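You operate a simulated robot arm through the tools that you are given. There is no shell and no other tool. Be economical: measure what you need, move in short steps, check, and stop when the job is done.

Carry out the task below with a simulated robot arm. There is one attempt and no reset: what you move stays moved.

## Task
Fit the orange divider in the citrus tray, then lay the lemon and both limes on their mats.
Fine: lemon on the yellow tray mat, limes on the green mat.

Only the result counts: the job must be done as asked and must still hold three seconds after the hand-in. Knocking over, shifting, dropping, spilling or breaking anything else fails it.

## Robot
A 7-joint arm with a two-finger parallel gripper, fixed in place. Base frame: the origin is at the foot of the arm, x ahead of it, y to its left, z up; the work surface is at about z = 0.862. Readings come in m, degrees, newtons and seconds.
With the tool pointing down near the work surface it reaches from about 0.36 to 0.78 m from the base axis. Its first joint turns from -166.0 to 166.0 degrees. Payload 3.91 kg.
The tool frame sits at the grasp point between the pads (the TCP): z along the fingers, y along the line on which they close. The tips reach 0.03 m beyond it. The gripper opens to 0.11 m. The fingers are 0.02 m wide and 0.01 m thick; the gripper's body (0.048 by 0.112 m) begins 0.055 m behind the TCP.
Orientation is that of the tool frame in the base frame, as a unit quaternion [w, x, y, z]. With the fingers straight down and closing along the base's y, the tool's x points along the base's -x, its y along +y and its z along -z.

## Interface
- The arm moves only by the tool nudge_tool. Its argument "steps" is a list of rows, each a list of 6 numbers: the shift along the base's x, y, z in m, then the turn, a rotation vector about the base's x, y, z in degrees. In form: [[x, y, z, rx, ry, rz], ...]. A call has 1 to 8 rows; each row is the pose to reach, as a shift and turn from the pose commanded when the call began. "hand" is the opening, from 0 (shut) to 1 (fully open), set as the call begins (left out, the last holds). A row lasts 0.2 s, in which the tool goes at most 0.05 m and 8.6 degrees; a call with a longer step from one row to the next is refused whole, and so is a gripper value outside its range. Where a pose cannot be reached the arm comes as near as it can. A force on the tool above 40 N (or 10 N above the force at the start of the call, whichever is more), or a blocked arm, ends the call early, and 0.2 s more pass. The fingers move at their own pace (about 0.153 m/s each) and stop on an object; they squeeze with about 39 N. The grip force told is the motor's: it shows also when the fingers shut on nothing. Time passes only in rows, and 0.2 s behind the last, so rows that repeat a pose let the fingers close. The reply holds the time, the measured pose of the TCP, the force on the tool along the base axes, the opening and the grip force, in the units named above and with some noise, with the torque about the TCP (base axes, N m) and any sound that the robot's microphone picked up.
- Cameras (640 x 400 px; columns grow to the right, rows downward): "scene" is fixed at [0.4003, 0.6498, 1.6159]; the picture's right is [-0.96, 0.28, 0.00], its down [0.27, 0.91, -0.31] and it looks along [-0.09, -0.30, -0.95] (base axes); focal length 319 px, centre (320, 200). "wrist" rides on the gripper at [0.077, 0.007, -0.114] in the tool frame; the picture's right is [-0.09, 1.00, 0.00], its down [-0.80, -0.07, -0.59] and it looks along [-0.59, -0.05, 0.80] (tool axes); focal length 270 px, centre (320, 200). There is no depth. A picture from a camera that has moved, and an enlarged one, comes with that camera's place and axes in the base frame and with its lens.
- capture(camera): a new picture of that camera. No time passes.
- raise_lower(by): slides the trunk up (or, below 0, down) by that many m; the arm rides with it, the base frame stays. It gives what a move gives, with no picture.
- inspect(camera, box): a new picture of the part [left, top, right, bottom] of that camera's present view, enlarged. No time passes.
- hand_in(): hands the job in; it is judged then, once.

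Go step by step. Nothing tells you positions but the pictures and the camera data: compare them with the known pose of the tool, close in by small moves and look again before you grip or let go. The budget is 120 turns and 76 pictures, counting those below and the enlarged ones. Unless the task says otherwise, let go and move clear before handing in, and close with one line.

The tools are called by a JSON object that holds its "api" and its "payload". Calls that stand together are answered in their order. nudge_tool: Moves the arm, as the interface text tells. Its arguments: {"type":"object","properties":{"steps":{"type":"array"},"hand":{"type":"number"}},"required":["steps"]} The other tools are called the same way: raise_lower (by) slides the trunk up or down; capture (camera) takes a picture; inspect (camera, box) takes an enlarged picture of a part of a camera's view; hand_in () hands the job in.

At the start:

```text
time: 0.0
tcp_pos: [0.2832, 0.3962, 1.207]
tool_rot: [0.001, 0.0, 1.0, 0.0]
force: [-0.1, 0.1, -0.1]
moment: [-0.01, 0.0, -0.02]
opening: 0.1101
gripper_force: 0.2
trunk travel left (down, up): [-0.55, 0.06]
```

scene: 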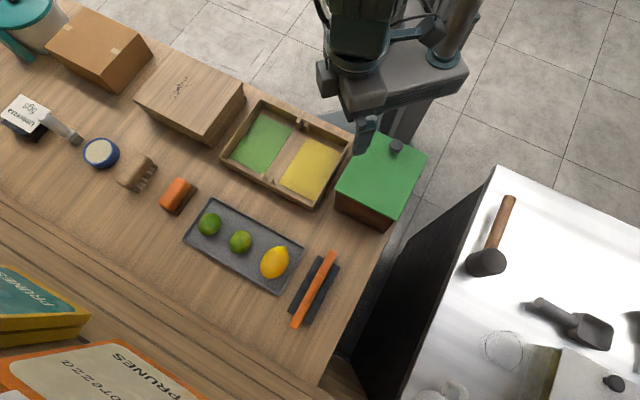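
wrist: 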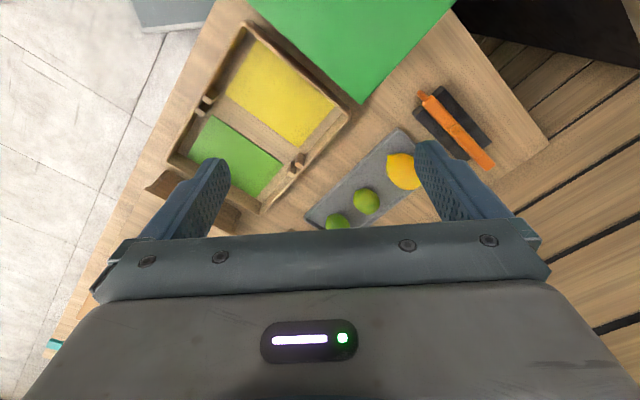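

I see the tray with two slots in its walls (mid-length), the orange divider lying on a dark rest, and the fruits on a grey plate. I'll take enlarged views to measure first.

{"api": "inspect", "payload": {"camera": "scene", "box": [200, 80, 360, 220]}}

{"api": "inspect", "payload": {"camera": "scene", "box": [170, 190, 350, 340]}}

{"api": "inspect", "payload": {"camera": "wrist", "box": [140, 10, 520, 240]}}

```text
2.86 times, centred on (280, 150) of scene
camera zoom: at [0.4003, 0.6498, 1.6159], right [-0.96, 0.28, 0.0], down [0.27, 0.91, -0.31], along [-0.09, -0.3, -0.95], focal length 911 px, centre (434, 343)
```

zoom: 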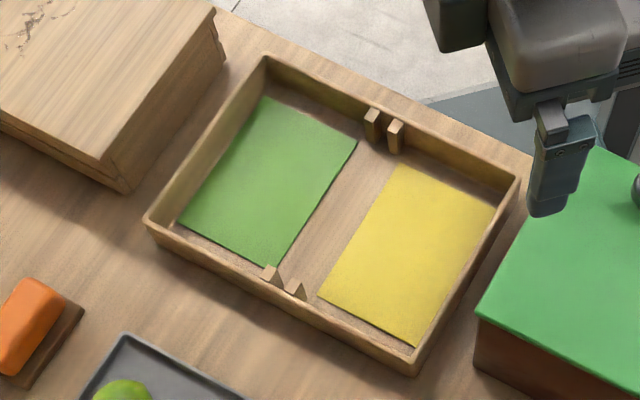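

```text
2.67 times, centred on (260, 265) of scene
camera zoom: at [0.4003, 0.6498, 1.6159], right [-0.96, 0.28, 0.0], down [0.27, 0.91, -0.31], along [-0.09, -0.3, -0.95], focal length 850 px, centre (480, 27)
```

zoom: 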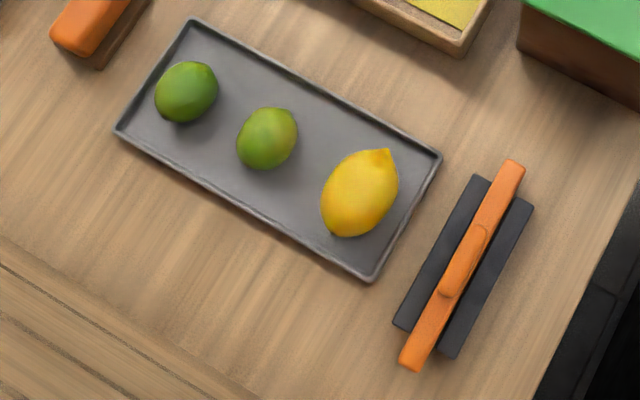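

```text
1.68 times, centred on (330, 125) of wrist
camera zoom: at [0.2059, 0.4028, 1.3214], right [0.09, 1.0, 0.0], down [0.8, -0.07, 0.59], along [0.59, -0.05, -0.8], focal length 455 px, centre (303, 326)
```

zoom: 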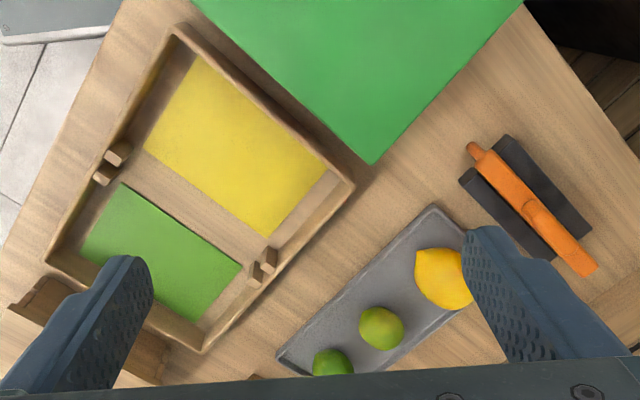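

I estimate the divider centre at about (0.40, 0.61), running along (0.7, 0.7), which matches the slot direction in the tray. I'll turn the tool by 45° and go closer for a better look.

{"api": "nudge_tool", "payload": {"steps": [[0.006, 0.022, -0.015, 0, 0, 7.5], [0.012, 0.044, -0.03, 0, 0, 15], [0.018, 0.066, -0.045, 0, 0, 22.5], [0.024, 0.088, -0.06, 0, 0, 30], [0.03, 0.11, -0.075, 0, 0, 37.5], [0.037, 0.134, -0.087, 0, 0, 45]], "hand": 1}}

{"api": "capture", "payload": {"camera": "wrist"}}

```text
time: 1.4
tcp_pos: [0.3206, 0.5314, 1.1193]
tool_rot: [0.0, -0.383, 0.924, -0.002]
force: [0.4, -0.4, 0.3]
moment: [0.06, -0.03, -0.02]
opening: 0.1102
gripper_force: 0.0
trunk travel left (down, up): [-0.55, 0.06]
```

```text
70 pictures are left
camera wrist: at [0.2609, 0.4815, 1.2344], right [-0.64, 0.77, 0.0], down [0.62, 0.52, 0.59], along [0.45, 0.38, -0.8], focal length 270 px, centre (320, 200)
```

wrist: 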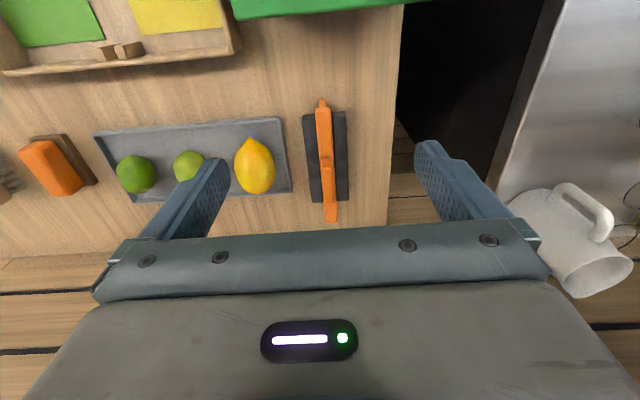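

{"api": "inspect", "payload": {"camera": "wrist", "box": [270, 90, 390, 230]}}

{"api": "inspect", "payload": {"camera": "scene", "box": [280, 240, 350, 335]}}

```text
2.86 times, centred on (330, 160) of wrist
camera zoom: at [0.2609, 0.4815, 1.2344], right [-0.64, 0.77, 0.0], down [0.62, 0.52, 0.59], along [0.45, 0.38, -0.8], focal length 772 px, centre (291, 314)
```

zoom: 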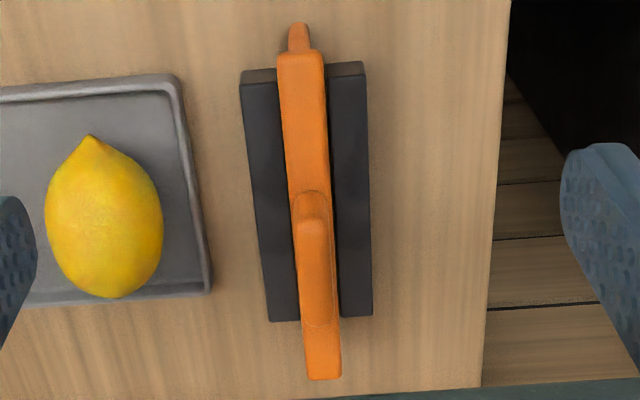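

```text
4.21 times, centred on (315, 288) of scene
camera zoom: at [0.4003, 0.6498, 1.6159], right [-0.96, 0.28, 0.0], down [0.27, 0.91, -0.31], along [-0.09, -0.3, -0.95], focal length 1342 px, centre (341, -168)
```

zoom: 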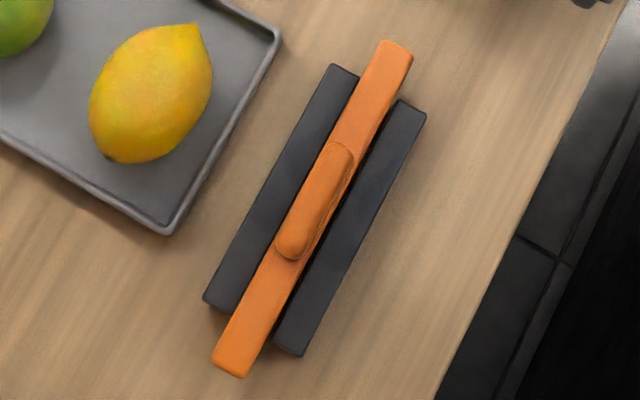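

The handle centre triangulates to about (0.400, 0.613) with its top near z 0.94. I'll move above it and look again.

{"api": "nudge_tool", "payload": {"steps": [[0.02, 0.021, -0.02, 0, 0, 0], [0.04, 0.041, -0.05, 0, 0, 0], [0.06, 0.062, -0.08, 0, 0, 0], [0.0794, 0.0821, -0.11, 0, 0, 0], [0.0794, 0.0821, -0.119, 0, 0, 0]]}}

{"api": "capture", "payload": {"camera": "wrist"}}

{"api": "inspect", "payload": {"camera": "scene", "box": [250, 220, 370, 340]}}

```text
time: 2.6
tcp_pos: [0.3986, 0.6107, 1.0029]
tool_rot: [0.0, -0.383, 0.924, 0.001]
force: [-0.4, 0.2, 0.2]
moment: [-0.02, 0.0, 0.01]
opening: 0.1098
gripper_force: 0.0
trunk travel left (down, up): [-0.55, 0.06]
```

```text
67 pictures are left
camera wrist: at [0.3396, 0.5616, 1.1165], right [-0.64, 0.77, 0.0], down [0.62, 0.52, 0.59], along [0.46, 0.38, -0.8], focal length 270 px, centre (320, 200)
```

wrist: 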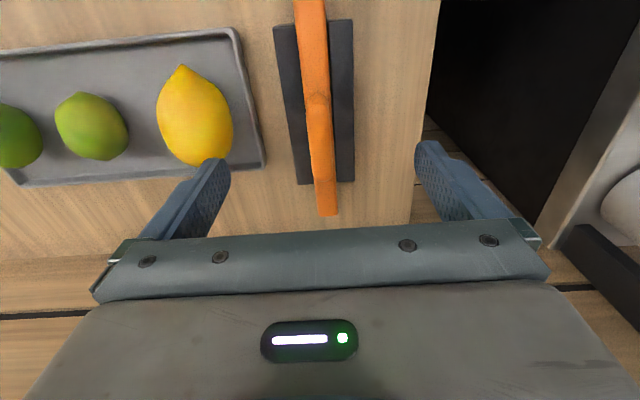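

```text
3.33 times, centred on (310, 280) of scene
camera zoom: at [0.4003, 0.6498, 1.6159], right [-0.96, 0.28, 0.0], down [0.27, 0.91, -0.31], along [-0.09, -0.3, -0.95], focal length 1062 px, centre (353, -67)
```

zoom: 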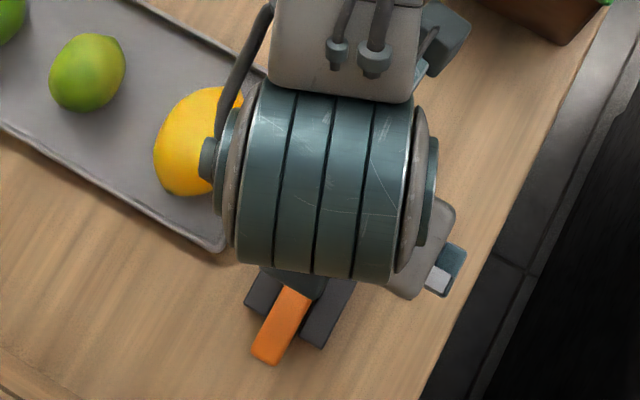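

{"api": "inspect", "payload": {"camera": "wrist", "box": [260, 0, 380, 220]}}

```text
1.82 times, centred on (320, 110) of wrist
camera zoom: at [0.3396, 0.5616, 1.1165], right [-0.64, 0.77, 0.0], down [0.62, 0.52, 0.59], along [0.46, 0.38, -0.8], focal length 491 px, centre (320, 364)
```

zoom: 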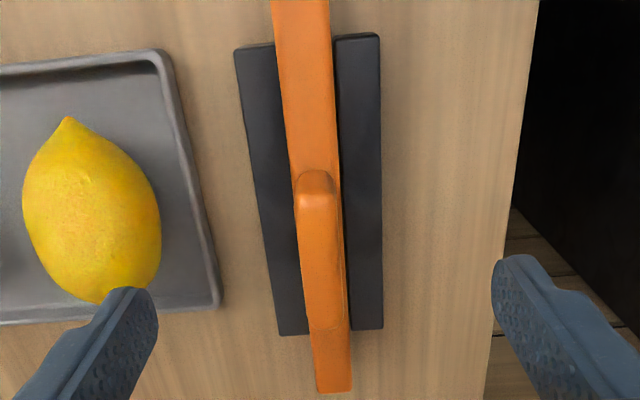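

Handle confirmed near (0.401, 0.613), top about 0.94. I narrow the hand to clear the lemon and descend with the tips just above the plate's top edge.

{"api": "nudge_tool", "payload": {"steps": [[0, 0, 0, 0, 0, 0], [0.0005, 0, -0.025, 0, 0, 0], [0.001, 0, -0.045, 0, 0, 0], [0.001, 0, -0.055, 0, 0, 0], [0.001, 0, -0.062, 0, 0, 0]], "hand": 0.45}}

{"api": "capture", "payload": {"camera": "wrist"}}

```text
time: 3.8
tcp_pos: [0.3996, 0.6109, 0.9379]
tool_rot: [0.0, -0.383, 0.924, 0.0]
force: [0.0, -0.2, 0.0]
moment: [-0.01, 0.03, 0.02]
opening: 0.0495
gripper_force: 0.0
trunk travel left (down, up): [-0.55, 0.06]
```

```text
64 pictures are left
camera wrist: at [0.3405, 0.5618, 1.0528], right [-0.64, 0.77, 0.0], down [0.62, 0.52, 0.59], along [0.46, 0.38, -0.8], focal length 270 px, centre (320, 200)
```

wrist: 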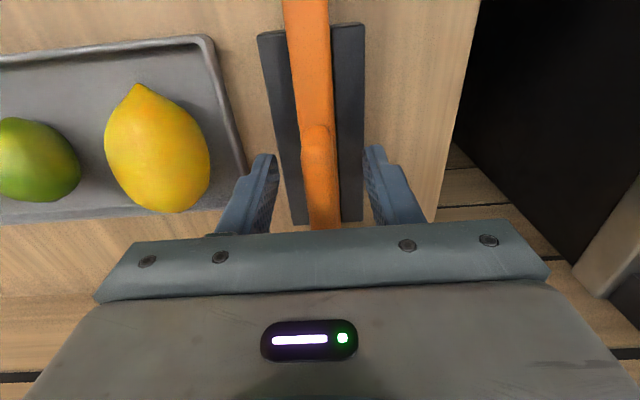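

{"api": "inspect", "payload": {"camera": "wrist", "box": [240, 100, 400, 240]}}

```text
2.86 times, centred on (320, 170) of wrist
camera zoom: at [0.3405, 0.5618, 1.0528], right [-0.64, 0.77, 0.0], down [0.62, 0.52, 0.59], along [0.46, 0.38, -0.8], focal length 772 px, centre (320, 286)
```

zoom: 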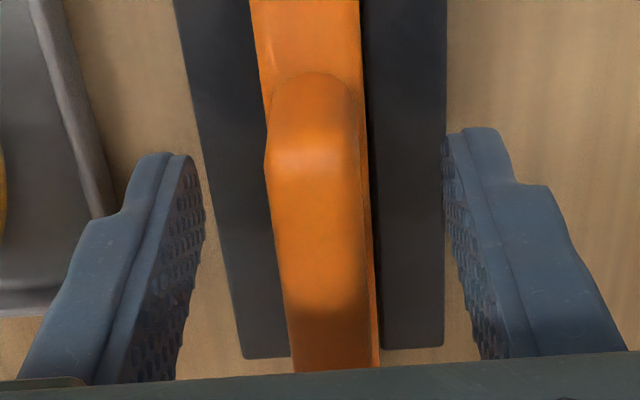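

Fingers straddle the handle centrally; I close.

{"api": "nudge_tool", "payload": {"steps": [[0, 0, 0, 0, 0, 0], [0, 0, 0, 0, 0, 0], [0, 0, 0, 0, 0, 0]], "hand": 0}}

{"api": "capture", "payload": {"camera": "wrist"}}

```text
time: 4.6
tcp_pos: [0.3991, 0.6119, 0.9379]
tool_rot: [0.0, -0.382, 0.924, 0.0]
force: [0.3, -0.3, -0.9]
moment: [0.0, 0.0, 0.02]
opening: 0.019
gripper_force: 38.9
trunk travel left (down, up): [-0.55, 0.06]
```

```text
62 pictures are left
camera wrist: at [0.3405, 0.5618, 1.053], right [-0.64, 0.77, 0.0], down [0.62, 0.52, 0.59], along [0.46, 0.38, -0.8], focal length 270 px, centre (320, 200)
```

wrist: 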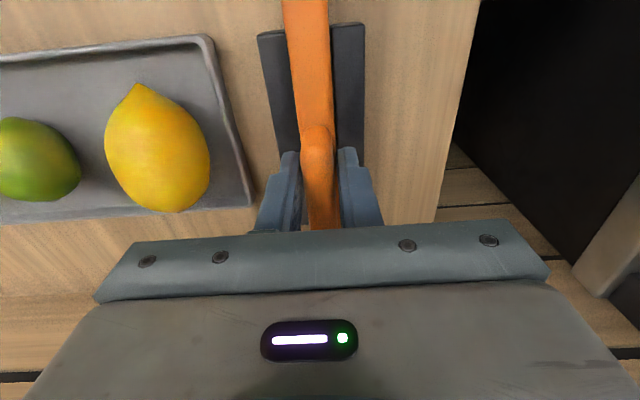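

Gripped at 19 mm. Lift straight up.

{"api": "nudge_tool", "payload": {"steps": [[0, 0, 0.01, 0, 0, 0], [0, 0, 0.03, 0, 0, 0], [0, 0, 0.06, 0, 0, 0], [0, 0, 0.1, 0, 0, 0], [0, 0, 0.14, 0, 0, 0], [0, 0, 0.16, 0, 0, 0]]}}

{"api": "capture", "payload": {"camera": "wrist"}}

{"api": "capture", "payload": {"camera": "scene"}}

```text
time: 6.0
tcp_pos: [0.4005, 0.6114, 1.0969]
tool_rot: [0.0, -0.383, 0.924, -0.001]
force: [-0.6, -0.6, -1.0]
moment: [0.01, 0.01, -0.03]
opening: 0.019
gripper_force: 38.8
trunk travel left (down, up): [-0.55, 0.06]
```

```text
61 pictures are left
camera wrist: at [0.3414, 0.5619, 1.2133], right [-0.64, 0.77, 0.0], down [0.62, 0.52, 0.59], along [0.46, 0.38, -0.8], focal length 270 px, centre (320, 200)
```

wrist: 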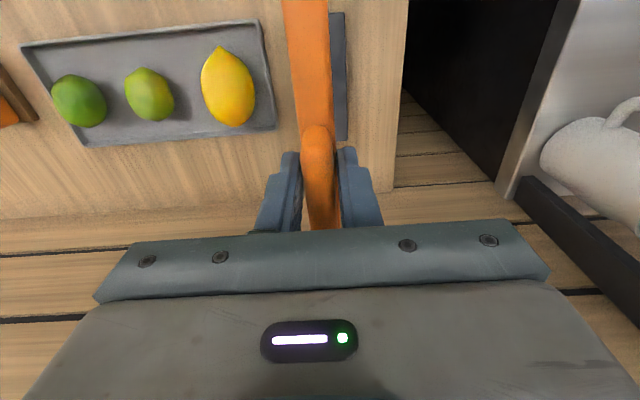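

```text
60 pictures are left
```

scene: 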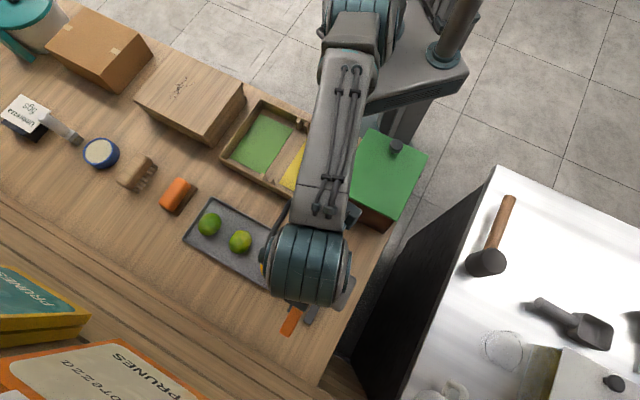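

The divider is held firmly and its stand stayed put. I carry it at height toward the tray, stopping sideways of the slots so the wrist camera can see them.

{"api": "nudge_tool", "payload": {"steps": [[0.002, -0.046, 0.005, 0, 0, 0], [0.005, -0.093, 0.005, 0, 0, 0], [0.007, -0.14, 0.005, 0, 0, 0], [0.01, -0.187, 0.005, 0, 0, 0], [0.012, -0.234, 0.005, 0, 0, 0], [0.015, -0.281, 0.005, 0, 0, 0], [0.017, -0.328, 0.005, 0, 0, 0], [0.019, -0.375, 0.005, 0, 0, 0]]}}

{"api": "capture", "payload": {"camera": "wrist"}}

```text
time: 7.8
tcp_pos: [0.42, 0.2359, 1.1025]
tool_rot: [0.0, -0.382, 0.924, 0.0]
force: [-0.5, 0.2, -0.9]
moment: [0.0, 0.02, -0.02]
opening: 0.019
gripper_force: 39.1
trunk travel left (down, up): [-0.55, 0.06]
```

```text
59 pictures are left
camera wrist: at [0.361, 0.1862, 1.2172], right [-0.64, 0.77, 0.0], down [0.62, 0.52, 0.59], along [0.46, 0.38, -0.8], focal length 270 px, centre (320, 200)
```

wrist: 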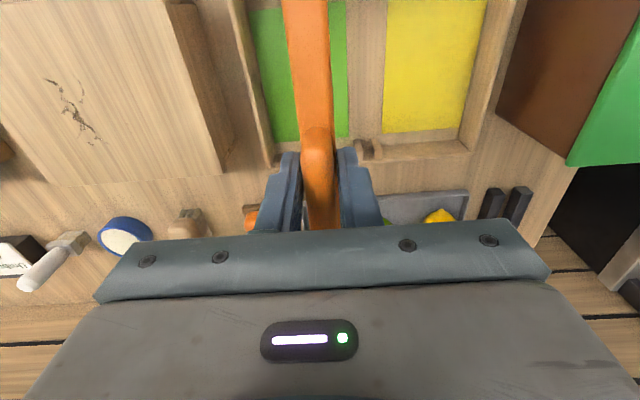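

{"api": "inspect", "payload": {"camera": "wrist", "box": [330, 100, 490, 200]}}

{"api": "nudge_tool", "payload": {"steps": [[-0.03, -0.03, 0, 0, 0, 0], [-0.06, -0.06, 0, 0, 0, 0], [-0.06, -0.06, 0, 0, 0, 0]]}}

{"api": "capture", "payload": {"camera": "wrist"}}

```text
4.00 times, centred on (410, 150) of wrist
camera zoom: at [0.361, 0.1862, 1.2172], right [-0.64, 0.77, 0.0], down [0.62, 0.52, 0.59], along [0.46, 0.38, -0.8], focal length 1081 px, centre (-40, 400)
```

zoom: 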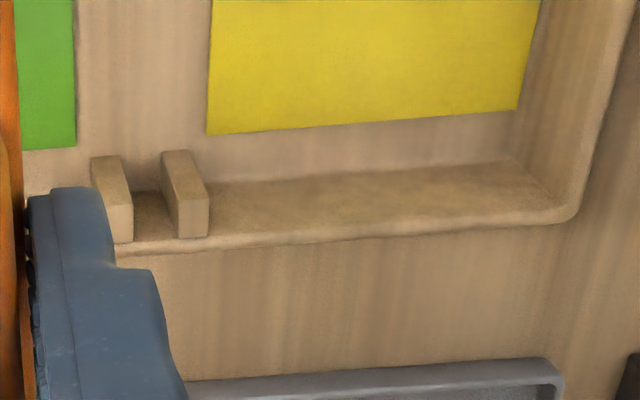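

```text
time: 8.6
tcp_pos: [0.3597, 0.1771, 1.1016]
tool_rot: [0.0, -0.382, 0.924, 0.0]
force: [0.1, 0.0, -1.0]
moment: [-0.05, -0.01, 0.0]
opening: 0.0189
gripper_force: 39.1
trunk travel left (down, up): [-0.55, 0.06]
```

```text
57 pictures are left
camera wrist: at [0.3008, 0.127, 1.2171], right [-0.64, 0.77, 0.0], down [0.62, 0.52, 0.59], along [0.46, 0.38, -0.8], focal length 270 px, centre (320, 200)
```

wrist: 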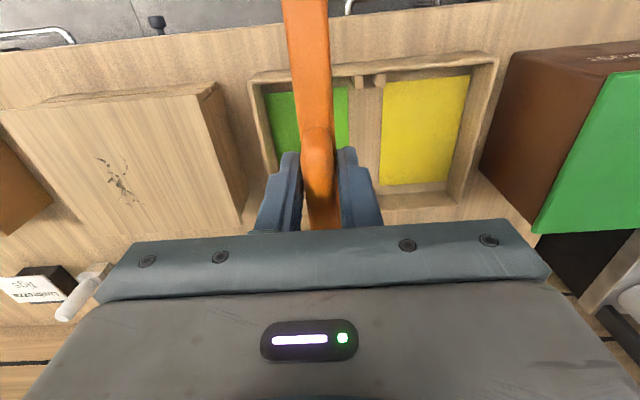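

{"api": "inspect", "payload": {"camera": "wrist", "box": [330, 40, 490, 140]}}

```text
4.00 times, centred on (410, 90) of wrist
camera zoom: at [0.3008, 0.127, 1.2171], right [-0.64, 0.77, 0.0], down [0.62, 0.52, 0.59], along [0.46, 0.38, -0.8], focal length 1081 px, centre (-40, 640)
```

zoom: 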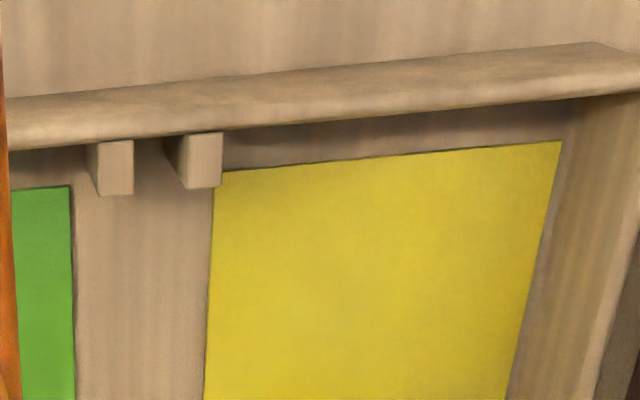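

{"api": "capture", "payload": {"camera": "scene"}}

```text
55 pictures are left
```

scene: 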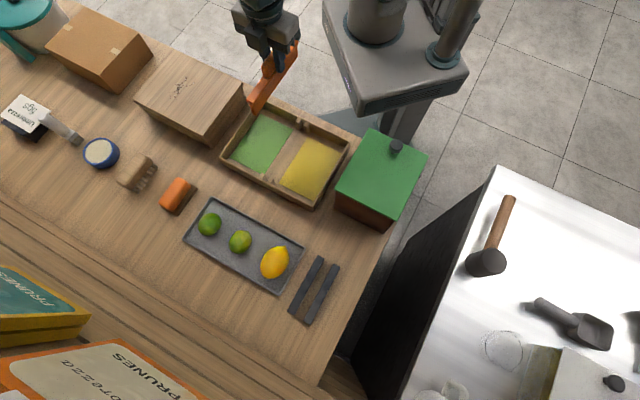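

{"api": "inspect", "payload": {"camera": "scene", "box": [235, 40, 315, 120]}}

{"api": "inspect", "payload": {"camera": "scene", "box": [255, 105, 325, 205]}}

{"api": "inspect", "payload": {"camera": "scene", "box": [280, 245, 350, 335]}}

```text
5.00 times, centred on (275, 80) of scene
camera zoom: at [0.4003, 0.6498, 1.6159], right [-0.96, 0.28, 0.0], down [0.27, 0.91, -0.31], along [-0.09, -0.3, -0.95], focal length 1594 px, centre (545, 800)
```

zoom: 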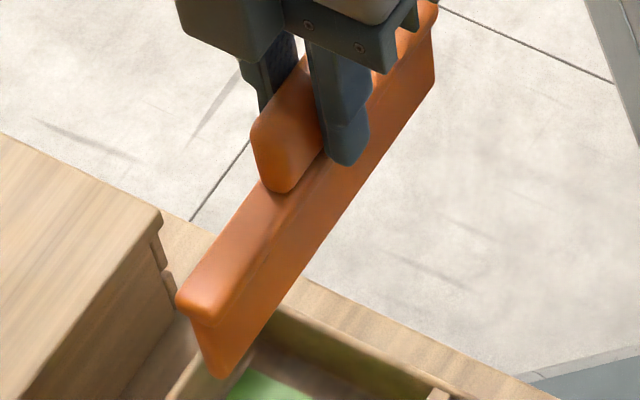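

```text
4.00 times, centred on (290, 155) of scene
camera zoom: at [0.4003, 0.6498, 1.6159], right [-0.96, 0.28, 0.0], down [0.27, 0.91, -0.31], along [-0.09, -0.3, -0.95], focal length 1275 px, centre (440, 380)
```

zoom: 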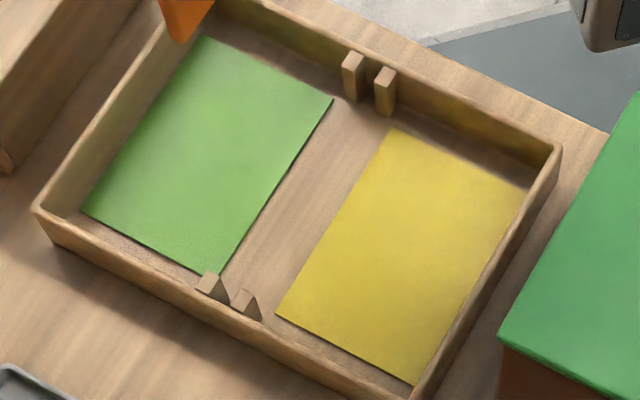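

```text
4.44 times, centred on (315, 290) of scene
camera zoom: at [0.4003, 0.6498, 1.6159], right [-0.96, 0.28, 0.0], down [0.27, 0.91, -0.31], along [-0.09, -0.3, -0.95], focal length 1417 px, centre (342, -200)
```

zoom: 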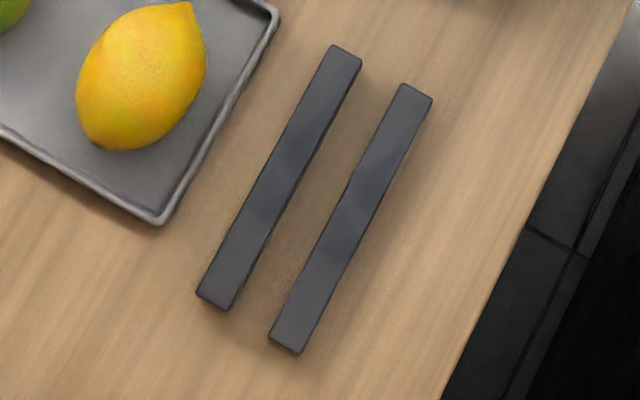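

The divider is T-shaped: a thick rail on top, with a thin panel below that fits between the posts. The slot midpoint is about (0.379, 0.274), so I go over it and hover just above the posts.

{"api": "nudge_tool", "payload": {"steps": [[0.008, 0.04, 0, 0, 0, 0], [0.0185, 0.08, 0, 0, 0, 0], [0.0185, 0.096, -0.02, 0, 0, 0], [0.0185, 0.096, -0.06, 0, 0, 0], [0.0185, 0.096, -0.095, 0, 0, 0], [0.0185, 0.096, -0.095, 0, 0, 0]]}}

{"api": "capture", "payload": {"camera": "wrist"}}

{"api": "inspect", "payload": {"camera": "scene", "box": [220, 90, 350, 220]}}

```text
time: 10.0
tcp_pos: [0.3775, 0.2719, 1.0092]
tool_rot: [0.0, -0.382, 0.924, 0.0]
force: [1.2, 0.1, -0.8]
moment: [-0.01, -0.02, -0.02]
opening: 0.019
gripper_force: 39.4
trunk travel left (down, up): [-0.55, 0.06]
```

```text
51 pictures are left
camera wrist: at [0.3179, 0.2228, 1.123], right [-0.64, 0.77, 0.0], down [0.62, 0.52, 0.59], along [0.46, 0.38, -0.8], focal length 270 px, centre (320, 200)
```

wrist: 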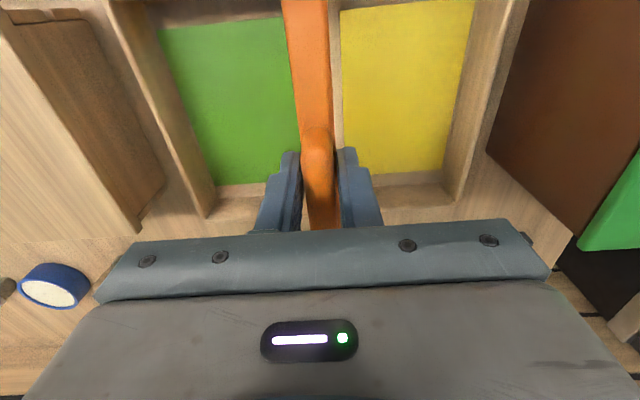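

```text
3.08 times, centred on (285, 155) of scene
camera zoom: at [0.4003, 0.6498, 1.6159], right [-0.96, 0.28, 0.0], down [0.27, 0.91, -0.31], along [-0.09, -0.3, -0.95], focal length 981 px, centre (428, 338)
```

zoom: 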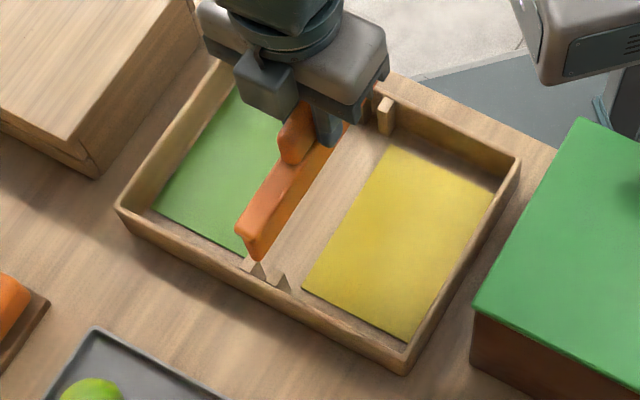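

{"api": "nudge_tool", "payload": {"steps": [[0, 0, -0.01, 0, 0, 0], [0, 0, -0.016, 0, 0, 0], [0, 0, -0.016, 0, 0, 0]]}}

{"api": "inspect", "payload": {"camera": "scene", "box": [250, 120, 310, 190]}}

{"api": "inspect", "payload": {"camera": "wrist", "box": [240, 0, 400, 120]}}

```text
time: 10.8
tcp_pos: [0.3772, 0.2729, 0.9927]
tool_rot: [0.0, -0.383, 0.924, 0.0]
force: [0.7, -0.4, -0.8]
moment: [-0.01, 0.02, 0.02]
opening: 0.019
gripper_force: 39.1
trunk travel left (down, up): [-0.55, 0.06]
```

```text
5.71 times, centred on (280, 155) of scene
camera zoom: at [0.4003, 0.6498, 1.6159], right [-0.96, 0.28, 0.0], down [0.27, 0.91, -0.31], along [-0.09, -0.3, -0.95], focal length 1821 px, centre (549, 457)
```

zoom: 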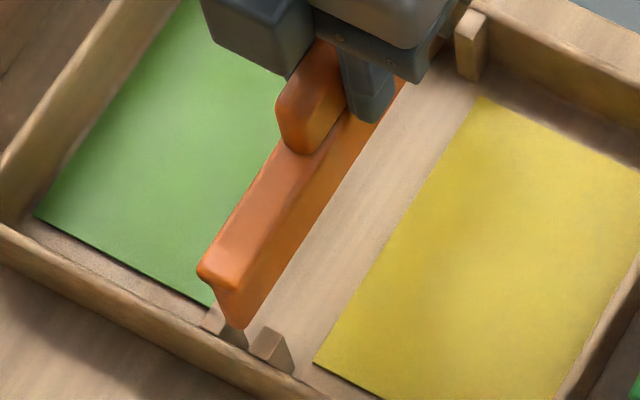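

```text
3.33 times, centred on (320, 60) of wrist
camera zoom: at [0.3178, 0.223, 1.1074], right [-0.64, 0.77, 0.0], down [0.62, 0.52, 0.59], along [0.46, 0.38, -0.8], focal length 901 px, centre (320, 667)
```

zoom: 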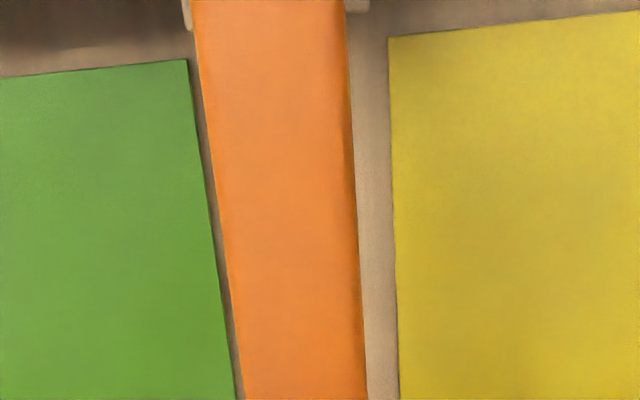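

{"api": "inspect", "payload": {"camera": "scene", "box": [264, 160, 288, 190]}}

```text
13.33 times, centred on (276, 175) of scene
camera zoom: at [0.4003, 0.6498, 1.6159], right [-0.96, 0.28, 0.0], down [0.27, 0.91, -0.31], along [-0.09, -0.3, -0.95], focal length 4250 px, centre (907, 533)
```

zoom: 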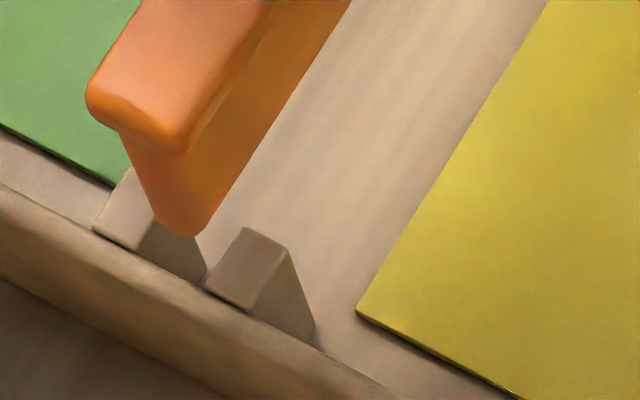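

The panel end lines up with the gap between the posts. I descend in small steps.

{"api": "nudge_tool", "payload": {"steps": [[0, 0, -0.005, 0, 0, 0], [0, 0, -0.01, 0, 0, 0], [0, 0, -0.015, 0, 0, 0], [0, 0, -0.02, 0, 0, 0]]}}

{"api": "inspect", "payload": {"camera": "scene", "box": [250, 120, 310, 190]}}

```text
time: 11.8
tcp_pos: [0.3785, 0.2734, 0.9728]
tool_rot: [0.0, -0.382, 0.924, 0.0]
force: [-0.2, 0.0, -1.5]
moment: [0.02, 0.03, -0.01]
opening: 0.0191
gripper_force: 38.8
trunk travel left (down, up): [-0.55, 0.06]
```

```text
5.71 times, centred on (280, 155) of scene
camera zoom: at [0.4003, 0.6498, 1.6159], right [-0.96, 0.28, 0.0], down [0.27, 0.91, -0.31], along [-0.09, -0.3, -0.95], focal length 1821 px, centre (549, 457)
```

zoom: 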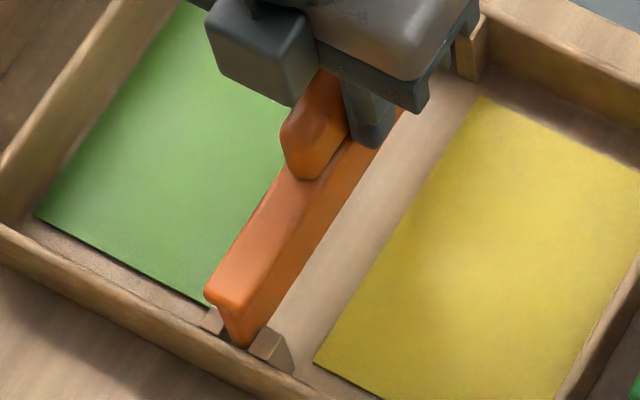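

{"api": "nudge_tool", "payload": {"steps": [[0, 0, -0.004, 0, 0, 0], [0, 0, -0.008, 0, 0, 0], [0, 0, -0.012, 0, 0, 0]]}}

{"api": "inspect", "payload": {"camera": "scene", "box": [260, 150, 296, 195]}}

```text
time: 12.6
tcp_pos: [0.3765, 0.2729, 0.9602]
tool_rot: [0.0, -0.382, 0.924, -0.001]
force: [-0.6, 1.1, -1.5]
moment: [-0.01, 0.02, 0.03]
opening: 0.019
gripper_force: 39.1
trunk travel left (down, up): [-0.55, 0.06]
```

```text
8.89 times, centred on (278, 172) of scene
camera zoom: at [0.4003, 0.6498, 1.6159], right [-0.96, 0.28, 0.0], down [0.27, 0.91, -0.31], along [-0.09, -0.3, -0.95], focal length 2833 px, centre (693, 444)
```

zoom: 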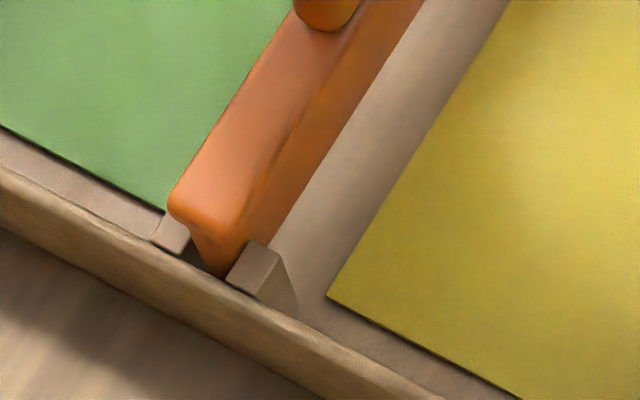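

Panel is between the posts. Continue down until it seats.

{"api": "nudge_tool", "payload": {"steps": [[0, 0, -0.003, 0, 0, 0], [0, 0, -0.006, 0, 0, 0], [0, 0, -0.009, 0, 0, 0], [0, 0, -0.012, 0, 0, 0]]}}

```text
time: 13.6
tcp_pos: [0.3773, 0.2727, 0.9474]
tool_rot: [0.0, -0.383, 0.924, 0.0]
force: [0.2, 0.2, -1.1]
moment: [-0.01, -0.01, -0.01]
opening: 0.0188
gripper_force: 38.7
trunk travel left (down, up): [-0.55, 0.06]
```

{"api": "nudge_tool", "payload": {"steps": [[0, 0, -0.002, 0, 0, 0], [0, 0, -0.004, 0, 0, 0], [0, 0, -0.006, 0, 0, 0]]}}

{"api": "inspect", "payload": {"camera": "scene", "box": [260, 150, 296, 195]}}

```text
time: 14.4
tcp_pos: [0.3775, 0.2726, 0.9433]
tool_rot: [0.001, -0.383, 0.924, 0.0]
force: [0.9, 1.4, 16.8]
moment: [-0.67, 0.72, -0.03]
opening: 0.0192
gripper_force: 38.4
trunk travel left (down, up): [-0.55, 0.06]
```

```text
8.89 times, centred on (278, 172) of scene
camera zoom: at [0.4003, 0.6498, 1.6159], right [-0.96, 0.28, 0.0], down [0.27, 0.91, -0.31], along [-0.09, -0.3, -0.95], focal length 2833 px, centre (693, 444)
```

zoom: 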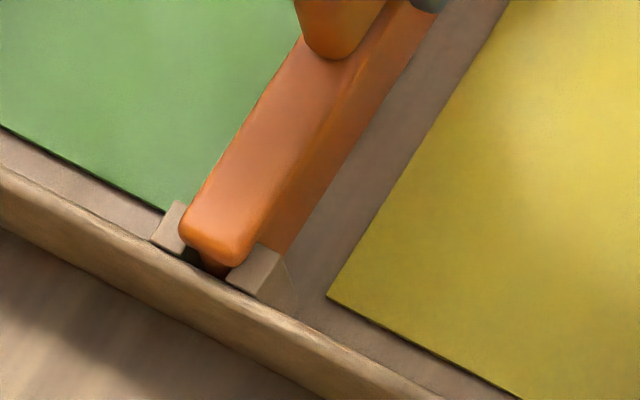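

Contact at 0.943, consistent with the panel on the tray floor. I ease off the pressure and release.

{"api": "nudge_tool", "payload": {"steps": [[0, 0, 0.002, 0, 0, 0]]}}

{"api": "nudge_tool", "payload": {"steps": [[0, 0, 0, 0, 0, 0], [0, 0, 0, 0, 0, 0]], "hand": 0.45}}

{"api": "nudge_tool", "payload": {"steps": [[0, 0, 0.02, 0, 0, 0], [0, 0, 0.06, 0, 0, 0], [0, 0, 0.1, 0, 0, 0], [0.03, 0.03, 0.14, 0, 0, 0], [0.06, 0.06, 0.16, 0, 0, 0]]}}

{"api": "capture", "payload": {"camera": "wrist"}}

{"api": "inspect", "payload": {"camera": "scene", "box": [220, 90, 350, 220]}}

```text
time: 14.8
tcp_pos: [0.3773, 0.273, 0.9438]
tool_rot: [0.0, -0.382, 0.924, 0.0]
force: [1.1, 0.3, 1.7]
moment: [0.28, -0.26, -0.03]
opening: 0.0189
gripper_force: 39.4
trunk travel left (down, up): [-0.55, 0.06]
```

```text
time: 15.4
tcp_pos: [0.377, 0.272, 0.9438]
tool_rot: [0.0, -0.383, 0.924, 0.0]
force: [-0.5, -0.9, 0.3]
moment: [0.02, 0.01, 0.0]
opening: 0.0496
gripper_force: 0.1
trunk travel left (down, up): [-0.55, 0.06]
```

```text
refused: row 4 steps farther than a row can; nothing moved
```

```text
43 pictures are left
camera wrist: at [0.3182, 0.2232, 1.0592], right [-0.64, 0.77, 0.0], down [0.62, 0.52, 0.59], along [0.46, 0.38, -0.8], focal length 270 px, centre (320, 200)
```

wrist: 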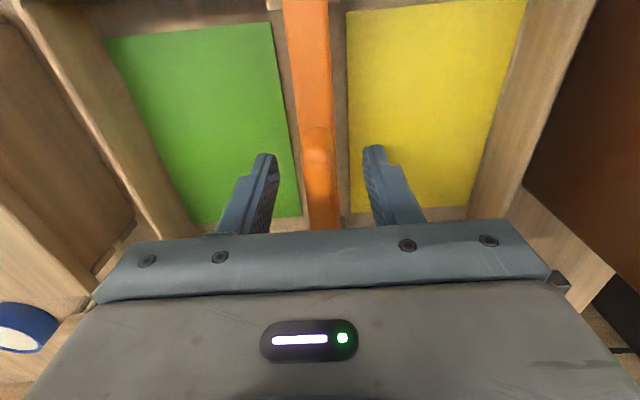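

```text
3.08 times, centred on (285, 155) of scene
camera zoom: at [0.4003, 0.6498, 1.6159], right [-0.96, 0.28, 0.0], down [0.27, 0.91, -0.31], along [-0.09, -0.3, -0.95], focal length 981 px, centre (428, 338)
```

zoom: 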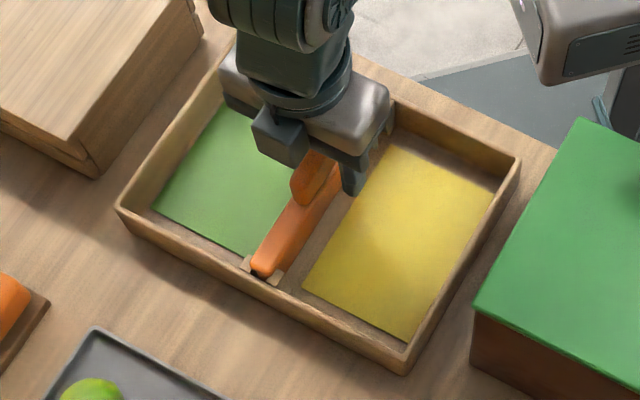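

The divider stays seated. I rise straight up and head for the lemon near (0.47, 0.53).

{"api": "nudge_tool", "payload": {"steps": [[0, 0, 0.02, 0, 0, 0], [0, 0, 0.06, 0, 0, 0], [0, 0, 0.1, 0, 0, 0], [0.005, 0.015, 0.14, 0, 0, 0], [0.02, 0.055, 0.16, 0, 0, 0]], "hand": 0.7}}

{"api": "nudge_tool", "payload": {"steps": [[0.015, 0.04, -0.01, 0, 0, 0], [0.03, 0.08, -0.02, 0, 0, 0], [0.045, 0.12, -0.03, 0, 0, 0], [0.06, 0.16, -0.04, 0, 0, 0], [0.073, 0.199, -0.05, 0, 0, 0], [0.073, 0.199, -0.07, 0, 0, 0]]}}

{"api": "capture", "payload": {"camera": "wrist"}}

{"api": "inspect", "payload": {"camera": "scene", "box": [220, 90, 350, 220]}}

```text
time: 16.6
tcp_pos: [0.3983, 0.3279, 1.1061]
tool_rot: [0.0, -0.382, 0.924, -0.001]
force: [0.6, -0.3, -0.3]
moment: [-0.02, -0.01, 0.01]
opening: 0.077
gripper_force: 0.0
trunk travel left (down, up): [-0.55, 0.06]
```

```text
time: 18.0
tcp_pos: [0.4723, 0.5254, 1.0342]
tool_rot: [0.0, -0.383, 0.924, 0.0]
force: [-0.2, 0.2, 0.0]
moment: [-0.02, -0.02, 0.0]
opening: 0.0769
gripper_force: 0.1
trunk travel left (down, up): [-0.55, 0.06]
```

```text
41 pictures are left
camera wrist: at [0.4129, 0.4759, 1.1493], right [-0.64, 0.77, 0.0], down [0.62, 0.52, 0.59], along [0.46, 0.38, -0.8], focal length 270 px, centre (320, 200)
```

wrist: 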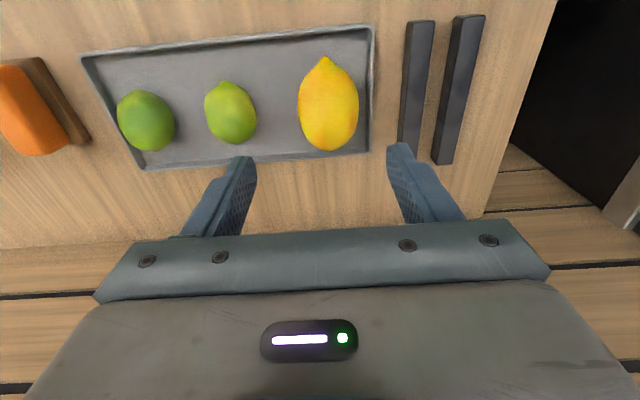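

```text
3.08 times, centred on (285, 155) of scene
camera zoom: at [0.4003, 0.6498, 1.6159], right [-0.96, 0.28, 0.0], down [0.27, 0.91, -0.31], along [-0.09, -0.3, -0.95], focal length 981 px, centre (428, 338)
```

zoom: 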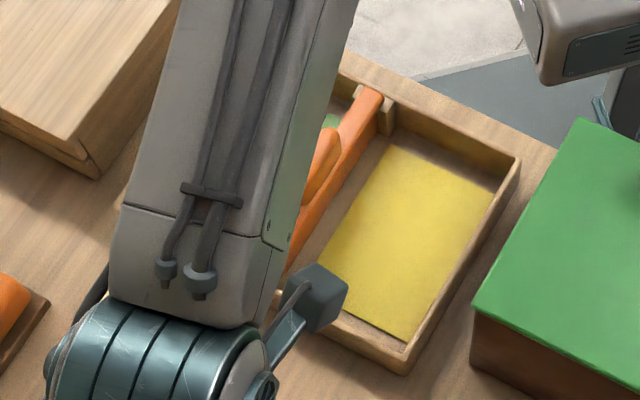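

Lemon centre is about (0.469, 0.532), aligned with the tool. I lower to just above it and recheck, also against the plate's rim.

{"api": "nudge_tool", "payload": {"steps": [[-0.003, 0.007, -0.03, 0, 0, 0], [-0.003, 0.007, -0.06, 0, 0, 0], [-0.003, 0.007, -0.072, 0, 0, 0], [-0.003, 0.007, -0.072, 0, 0, 0]], "hand": 0.65}}

{"api": "inspect", "payload": {"camera": "wrist", "box": [200, 40, 440, 240]}}

```text
time: 19.0
tcp_pos: [0.4686, 0.532, 0.9614]
tool_rot: [0.0, -0.383, 0.924, 0.0]
force: [-0.4, -0.2, -0.1]
moment: [0.0, 0.0, -0.04]
opening: 0.0716
gripper_force: 0.0
trunk travel left (down, up): [-0.55, 0.06]
```

```text
2.00 times, centred on (320, 140) of wrist
camera zoom: at [0.4095, 0.4837, 1.0767], right [-0.64, 0.77, 0.0], down [0.62, 0.52, 0.59], along [0.46, 0.38, -0.8], focal length 541 px, centre (320, 320)
```

zoom: 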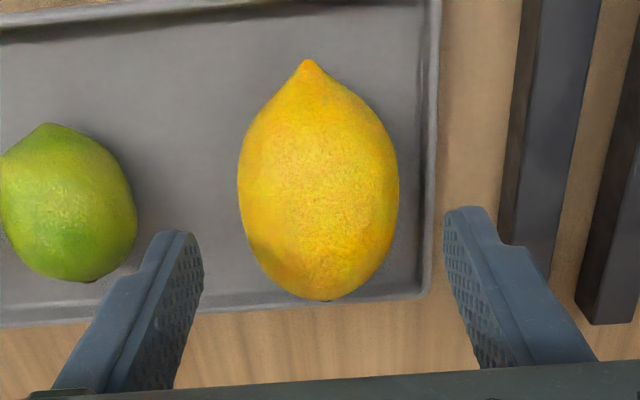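

{"api": "nudge_tool", "payload": {"steps": [[-0.001, 0, -0.01, 0, 0, 0], [-0.001, 0, -0.03, 0, 0, 0], [-0.001, 0, -0.045, 0, 0, 0], [-0.001, 0, -0.055, 0, 0, 0]], "hand": 0.61}}

{"api": "inspect", "payload": {"camera": "wrist", "box": [200, 40, 440, 240]}}

```text
time: 20.0
tcp_pos: [0.4666, 0.5339, 0.9069]
tool_rot: [0.001, -0.382, 0.924, 0.0]
force: [0.7, -0.6, -1.4]
moment: [0.03, -0.01, -0.02]
opening: 0.0672
gripper_force: 0.0
trunk travel left (down, up): [-0.55, 0.06]
```

```text
2.00 times, centred on (320, 140) of wrist
camera zoom: at [0.4082, 0.4842, 1.0215], right [-0.64, 0.77, 0.0], down [0.62, 0.52, 0.59], along [0.46, 0.38, -0.8], focal length 541 px, centre (320, 320)
```

zoom: 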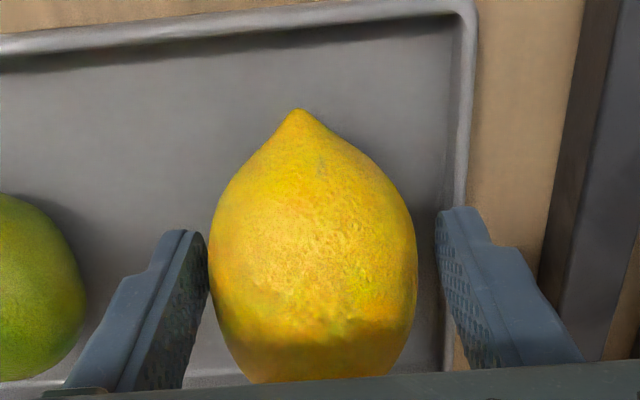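

Well centred; I close on the lemon.

{"api": "nudge_tool", "payload": {"steps": [[0, 0, 0, 0, 0, 0], [0, 0, 0, 0, 0, 0], [0, 0, 0, 0, 0, 0]], "hand": 0}}

{"api": "nudge_tool", "payload": {"steps": [[0, 0, 0.01, 0, 0, 0], [0, 0, 0.04, 0, 0, 0], [0, 0, 0.08, 0, 0, 0], [0, 0, 0.12, 0, 0, 0], [0, 0, 0.16, 0, 0, 0]]}}

{"api": "capture", "payload": {"camera": "wrist"}}

```text
time: 20.8
tcp_pos: [0.4685, 0.5336, 0.9066]
tool_rot: [-0.001, -0.382, 0.924, 0.0]
force: [0.3, -0.6, 0.7]
moment: [-0.02, 0.01, -0.02]
opening: 0.0568
gripper_force: 16.2
trunk travel left (down, up): [-0.55, 0.06]
```

```text
time: 22.0
tcp_pos: [0.4681, 0.5352, 1.0677]
tool_rot: [-0.001, -0.383, 0.924, 0.0]
force: [-0.3, 0.4, -1.3]
moment: [-0.01, -0.02, -0.05]
opening: 0.057
gripper_force: 16.3
trunk travel left (down, up): [-0.55, 0.06]
```

```text
37 pictures are left
camera wrist: at [0.4077, 0.4855, 1.1819], right [-0.64, 0.77, 0.0], down [0.62, 0.52, 0.59], along [0.46, 0.38, -0.8], focal length 270 px, centre (320, 200)
```

wrist: 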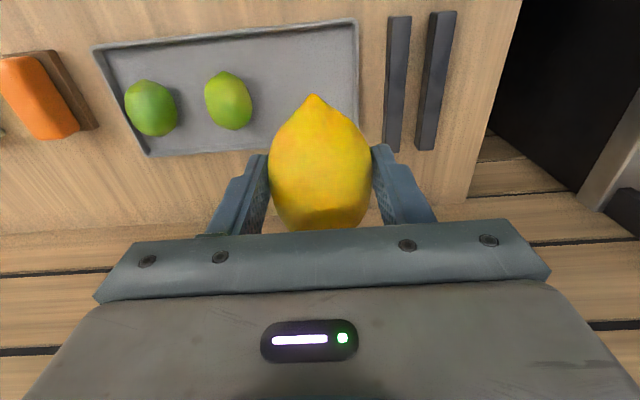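

Lemon held. The yellow mat centre is about (0.330, 0.326); I carry the lemon above it.

{"api": "nudge_tool", "payload": {"steps": [[-0.023, -0.035, 0.01, 0, 0, 0], [-0.046, -0.07, 0.01, 0, 0, 0], [-0.069, -0.105, 0.01, 0, 0, 0], [-0.092, -0.14, 0.01, 0, 0, 0], [-0.115, -0.175, 0.01, 0, 0, 0], [-0.138, -0.2085, 0.0, 0, 0, 0], [-0.138, -0.2085, -0.04, 0, 0, 0], [-0.138, -0.2085, -0.07, 0, 0, 0]]}}

{"api": "capture", "payload": {"camera": "wrist"}}

{"api": "inspect", "payload": {"camera": "scene", "box": [220, 80, 360, 220]}}

```text
time: 23.8
tcp_pos: [0.3291, 0.3258, 0.9958]
tool_rot: [0.0, -0.381, 0.925, 0.0]
force: [0.3, 0.7, -0.7]
moment: [-0.05, -0.01, 0.0]
opening: 0.0572
gripper_force: 15.6
trunk travel left (down, up): [-0.55, 0.06]
```

```text
36 pictures are left
camera wrist: at [0.2696, 0.2756, 1.1123], right [-0.64, 0.77, 0.0], down [0.62, 0.52, 0.59], along [0.46, 0.38, -0.8], focal length 270 px, centre (320, 200)
```

wrist: 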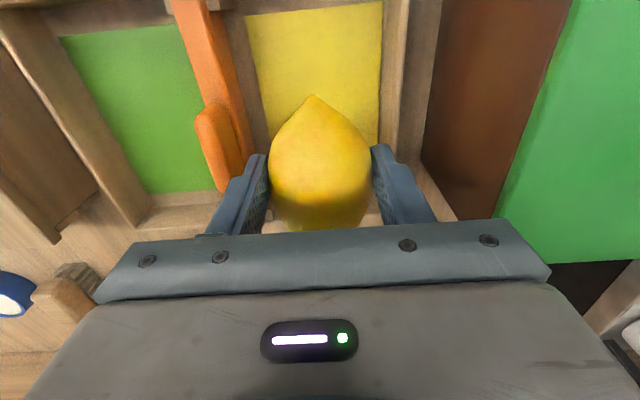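

```text
2.86 times, centred on (290, 150) of scene
camera zoom: at [0.4003, 0.6498, 1.6159], right [-0.96, 0.28, 0.0], down [0.27, 0.91, -0.31], along [-0.09, -0.3, -0.95], focal length 911 px, centre (406, 343)
```

zoom: 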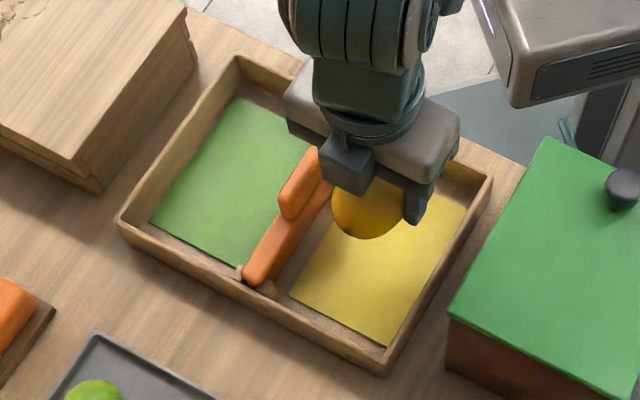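

Lemon is centred over the yellow mat. Lowering.

{"api": "nudge_tool", "payload": {"steps": [[0, 0, -0.03, 0, 0, 0], [0, 0, -0.055, 0, 0, 0], [0, 0, -0.07, 0, 0, 0], [0, 0, -0.078, 0, 0, 0], [0, 0, -0.082, 0, 0, 0]]}}

```text
time: 25.0
tcp_pos: [0.3292, 0.3259, 0.9152]
tool_rot: [-0.001, -0.382, 0.924, 0.0]
force: [-0.3, 0.0, -1.4]
moment: [0.02, -0.01, 0.01]
opening: 0.0568
gripper_force: 16.0
trunk travel left (down, up): [-0.55, 0.06]
```

{"api": "nudge_tool", "payload": {"steps": [[0, 0, -0.002, 0, 0, 0], [0, 0, -0.004, 0, 0, 0], [0, 0, -0.0055, 0, 0, 0]]}}

```text
time: 25.8
tcp_pos: [0.3286, 0.3251, 0.9105]
tool_rot: [0.002, -0.383, 0.924, 0.001]
force: [1.4, -1.1, 13.7]
moment: [-0.08, -0.06, -0.1]
opening: 0.057
gripper_force: 15.8
trunk travel left (down, up): [-0.55, 0.06]
```

Contact. I ease off 1 mm and open a little.

{"api": "nudge_tool", "payload": {"steps": [[0, 0, 0.0012, 0, 0, 0]]}}

{"api": "nudge_tool", "payload": {"steps": [[0, 0, 0, 0, 0, 0], [0, 0, 0, 0, 0, 0]], "hand": 0.65}}

{"api": "inspect", "payload": {"camera": "wrist", "box": [160, 40, 480, 240]}}

```text
time: 26.2
tcp_pos: [0.3295, 0.3248, 0.9095]
tool_rot: [0.001, -0.383, 0.924, 0.0]
force: [3.1, 1.0, 8.8]
moment: [0.11, -0.17, -0.02]
opening: 0.0568
gripper_force: 16.0
trunk travel left (down, up): [-0.55, 0.06]
```

```text
time: 26.8
tcp_pos: [0.3288, 0.3253, 0.9111]
tool_rot: [0.001, -0.383, 0.924, 0.0]
force: [-0.1, -1.0, 0.0]
moment: [0.04, 0.0, 0.0]
opening: 0.0718
gripper_force: 0.0
trunk travel left (down, up): [-0.55, 0.06]
```

```text
2.00 times, centred on (320, 140) of wrist
camera zoom: at [0.2691, 0.2758, 1.0255], right [-0.64, 0.77, 0.0], down [0.62, 0.52, 0.59], along [0.46, 0.38, -0.8], focal length 541 px, centre (320, 320)
```

zoom: 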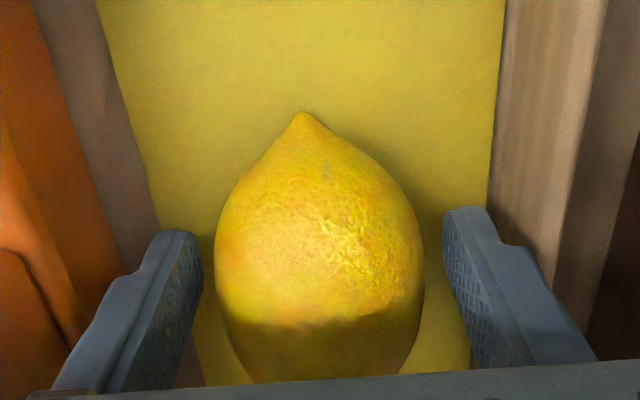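

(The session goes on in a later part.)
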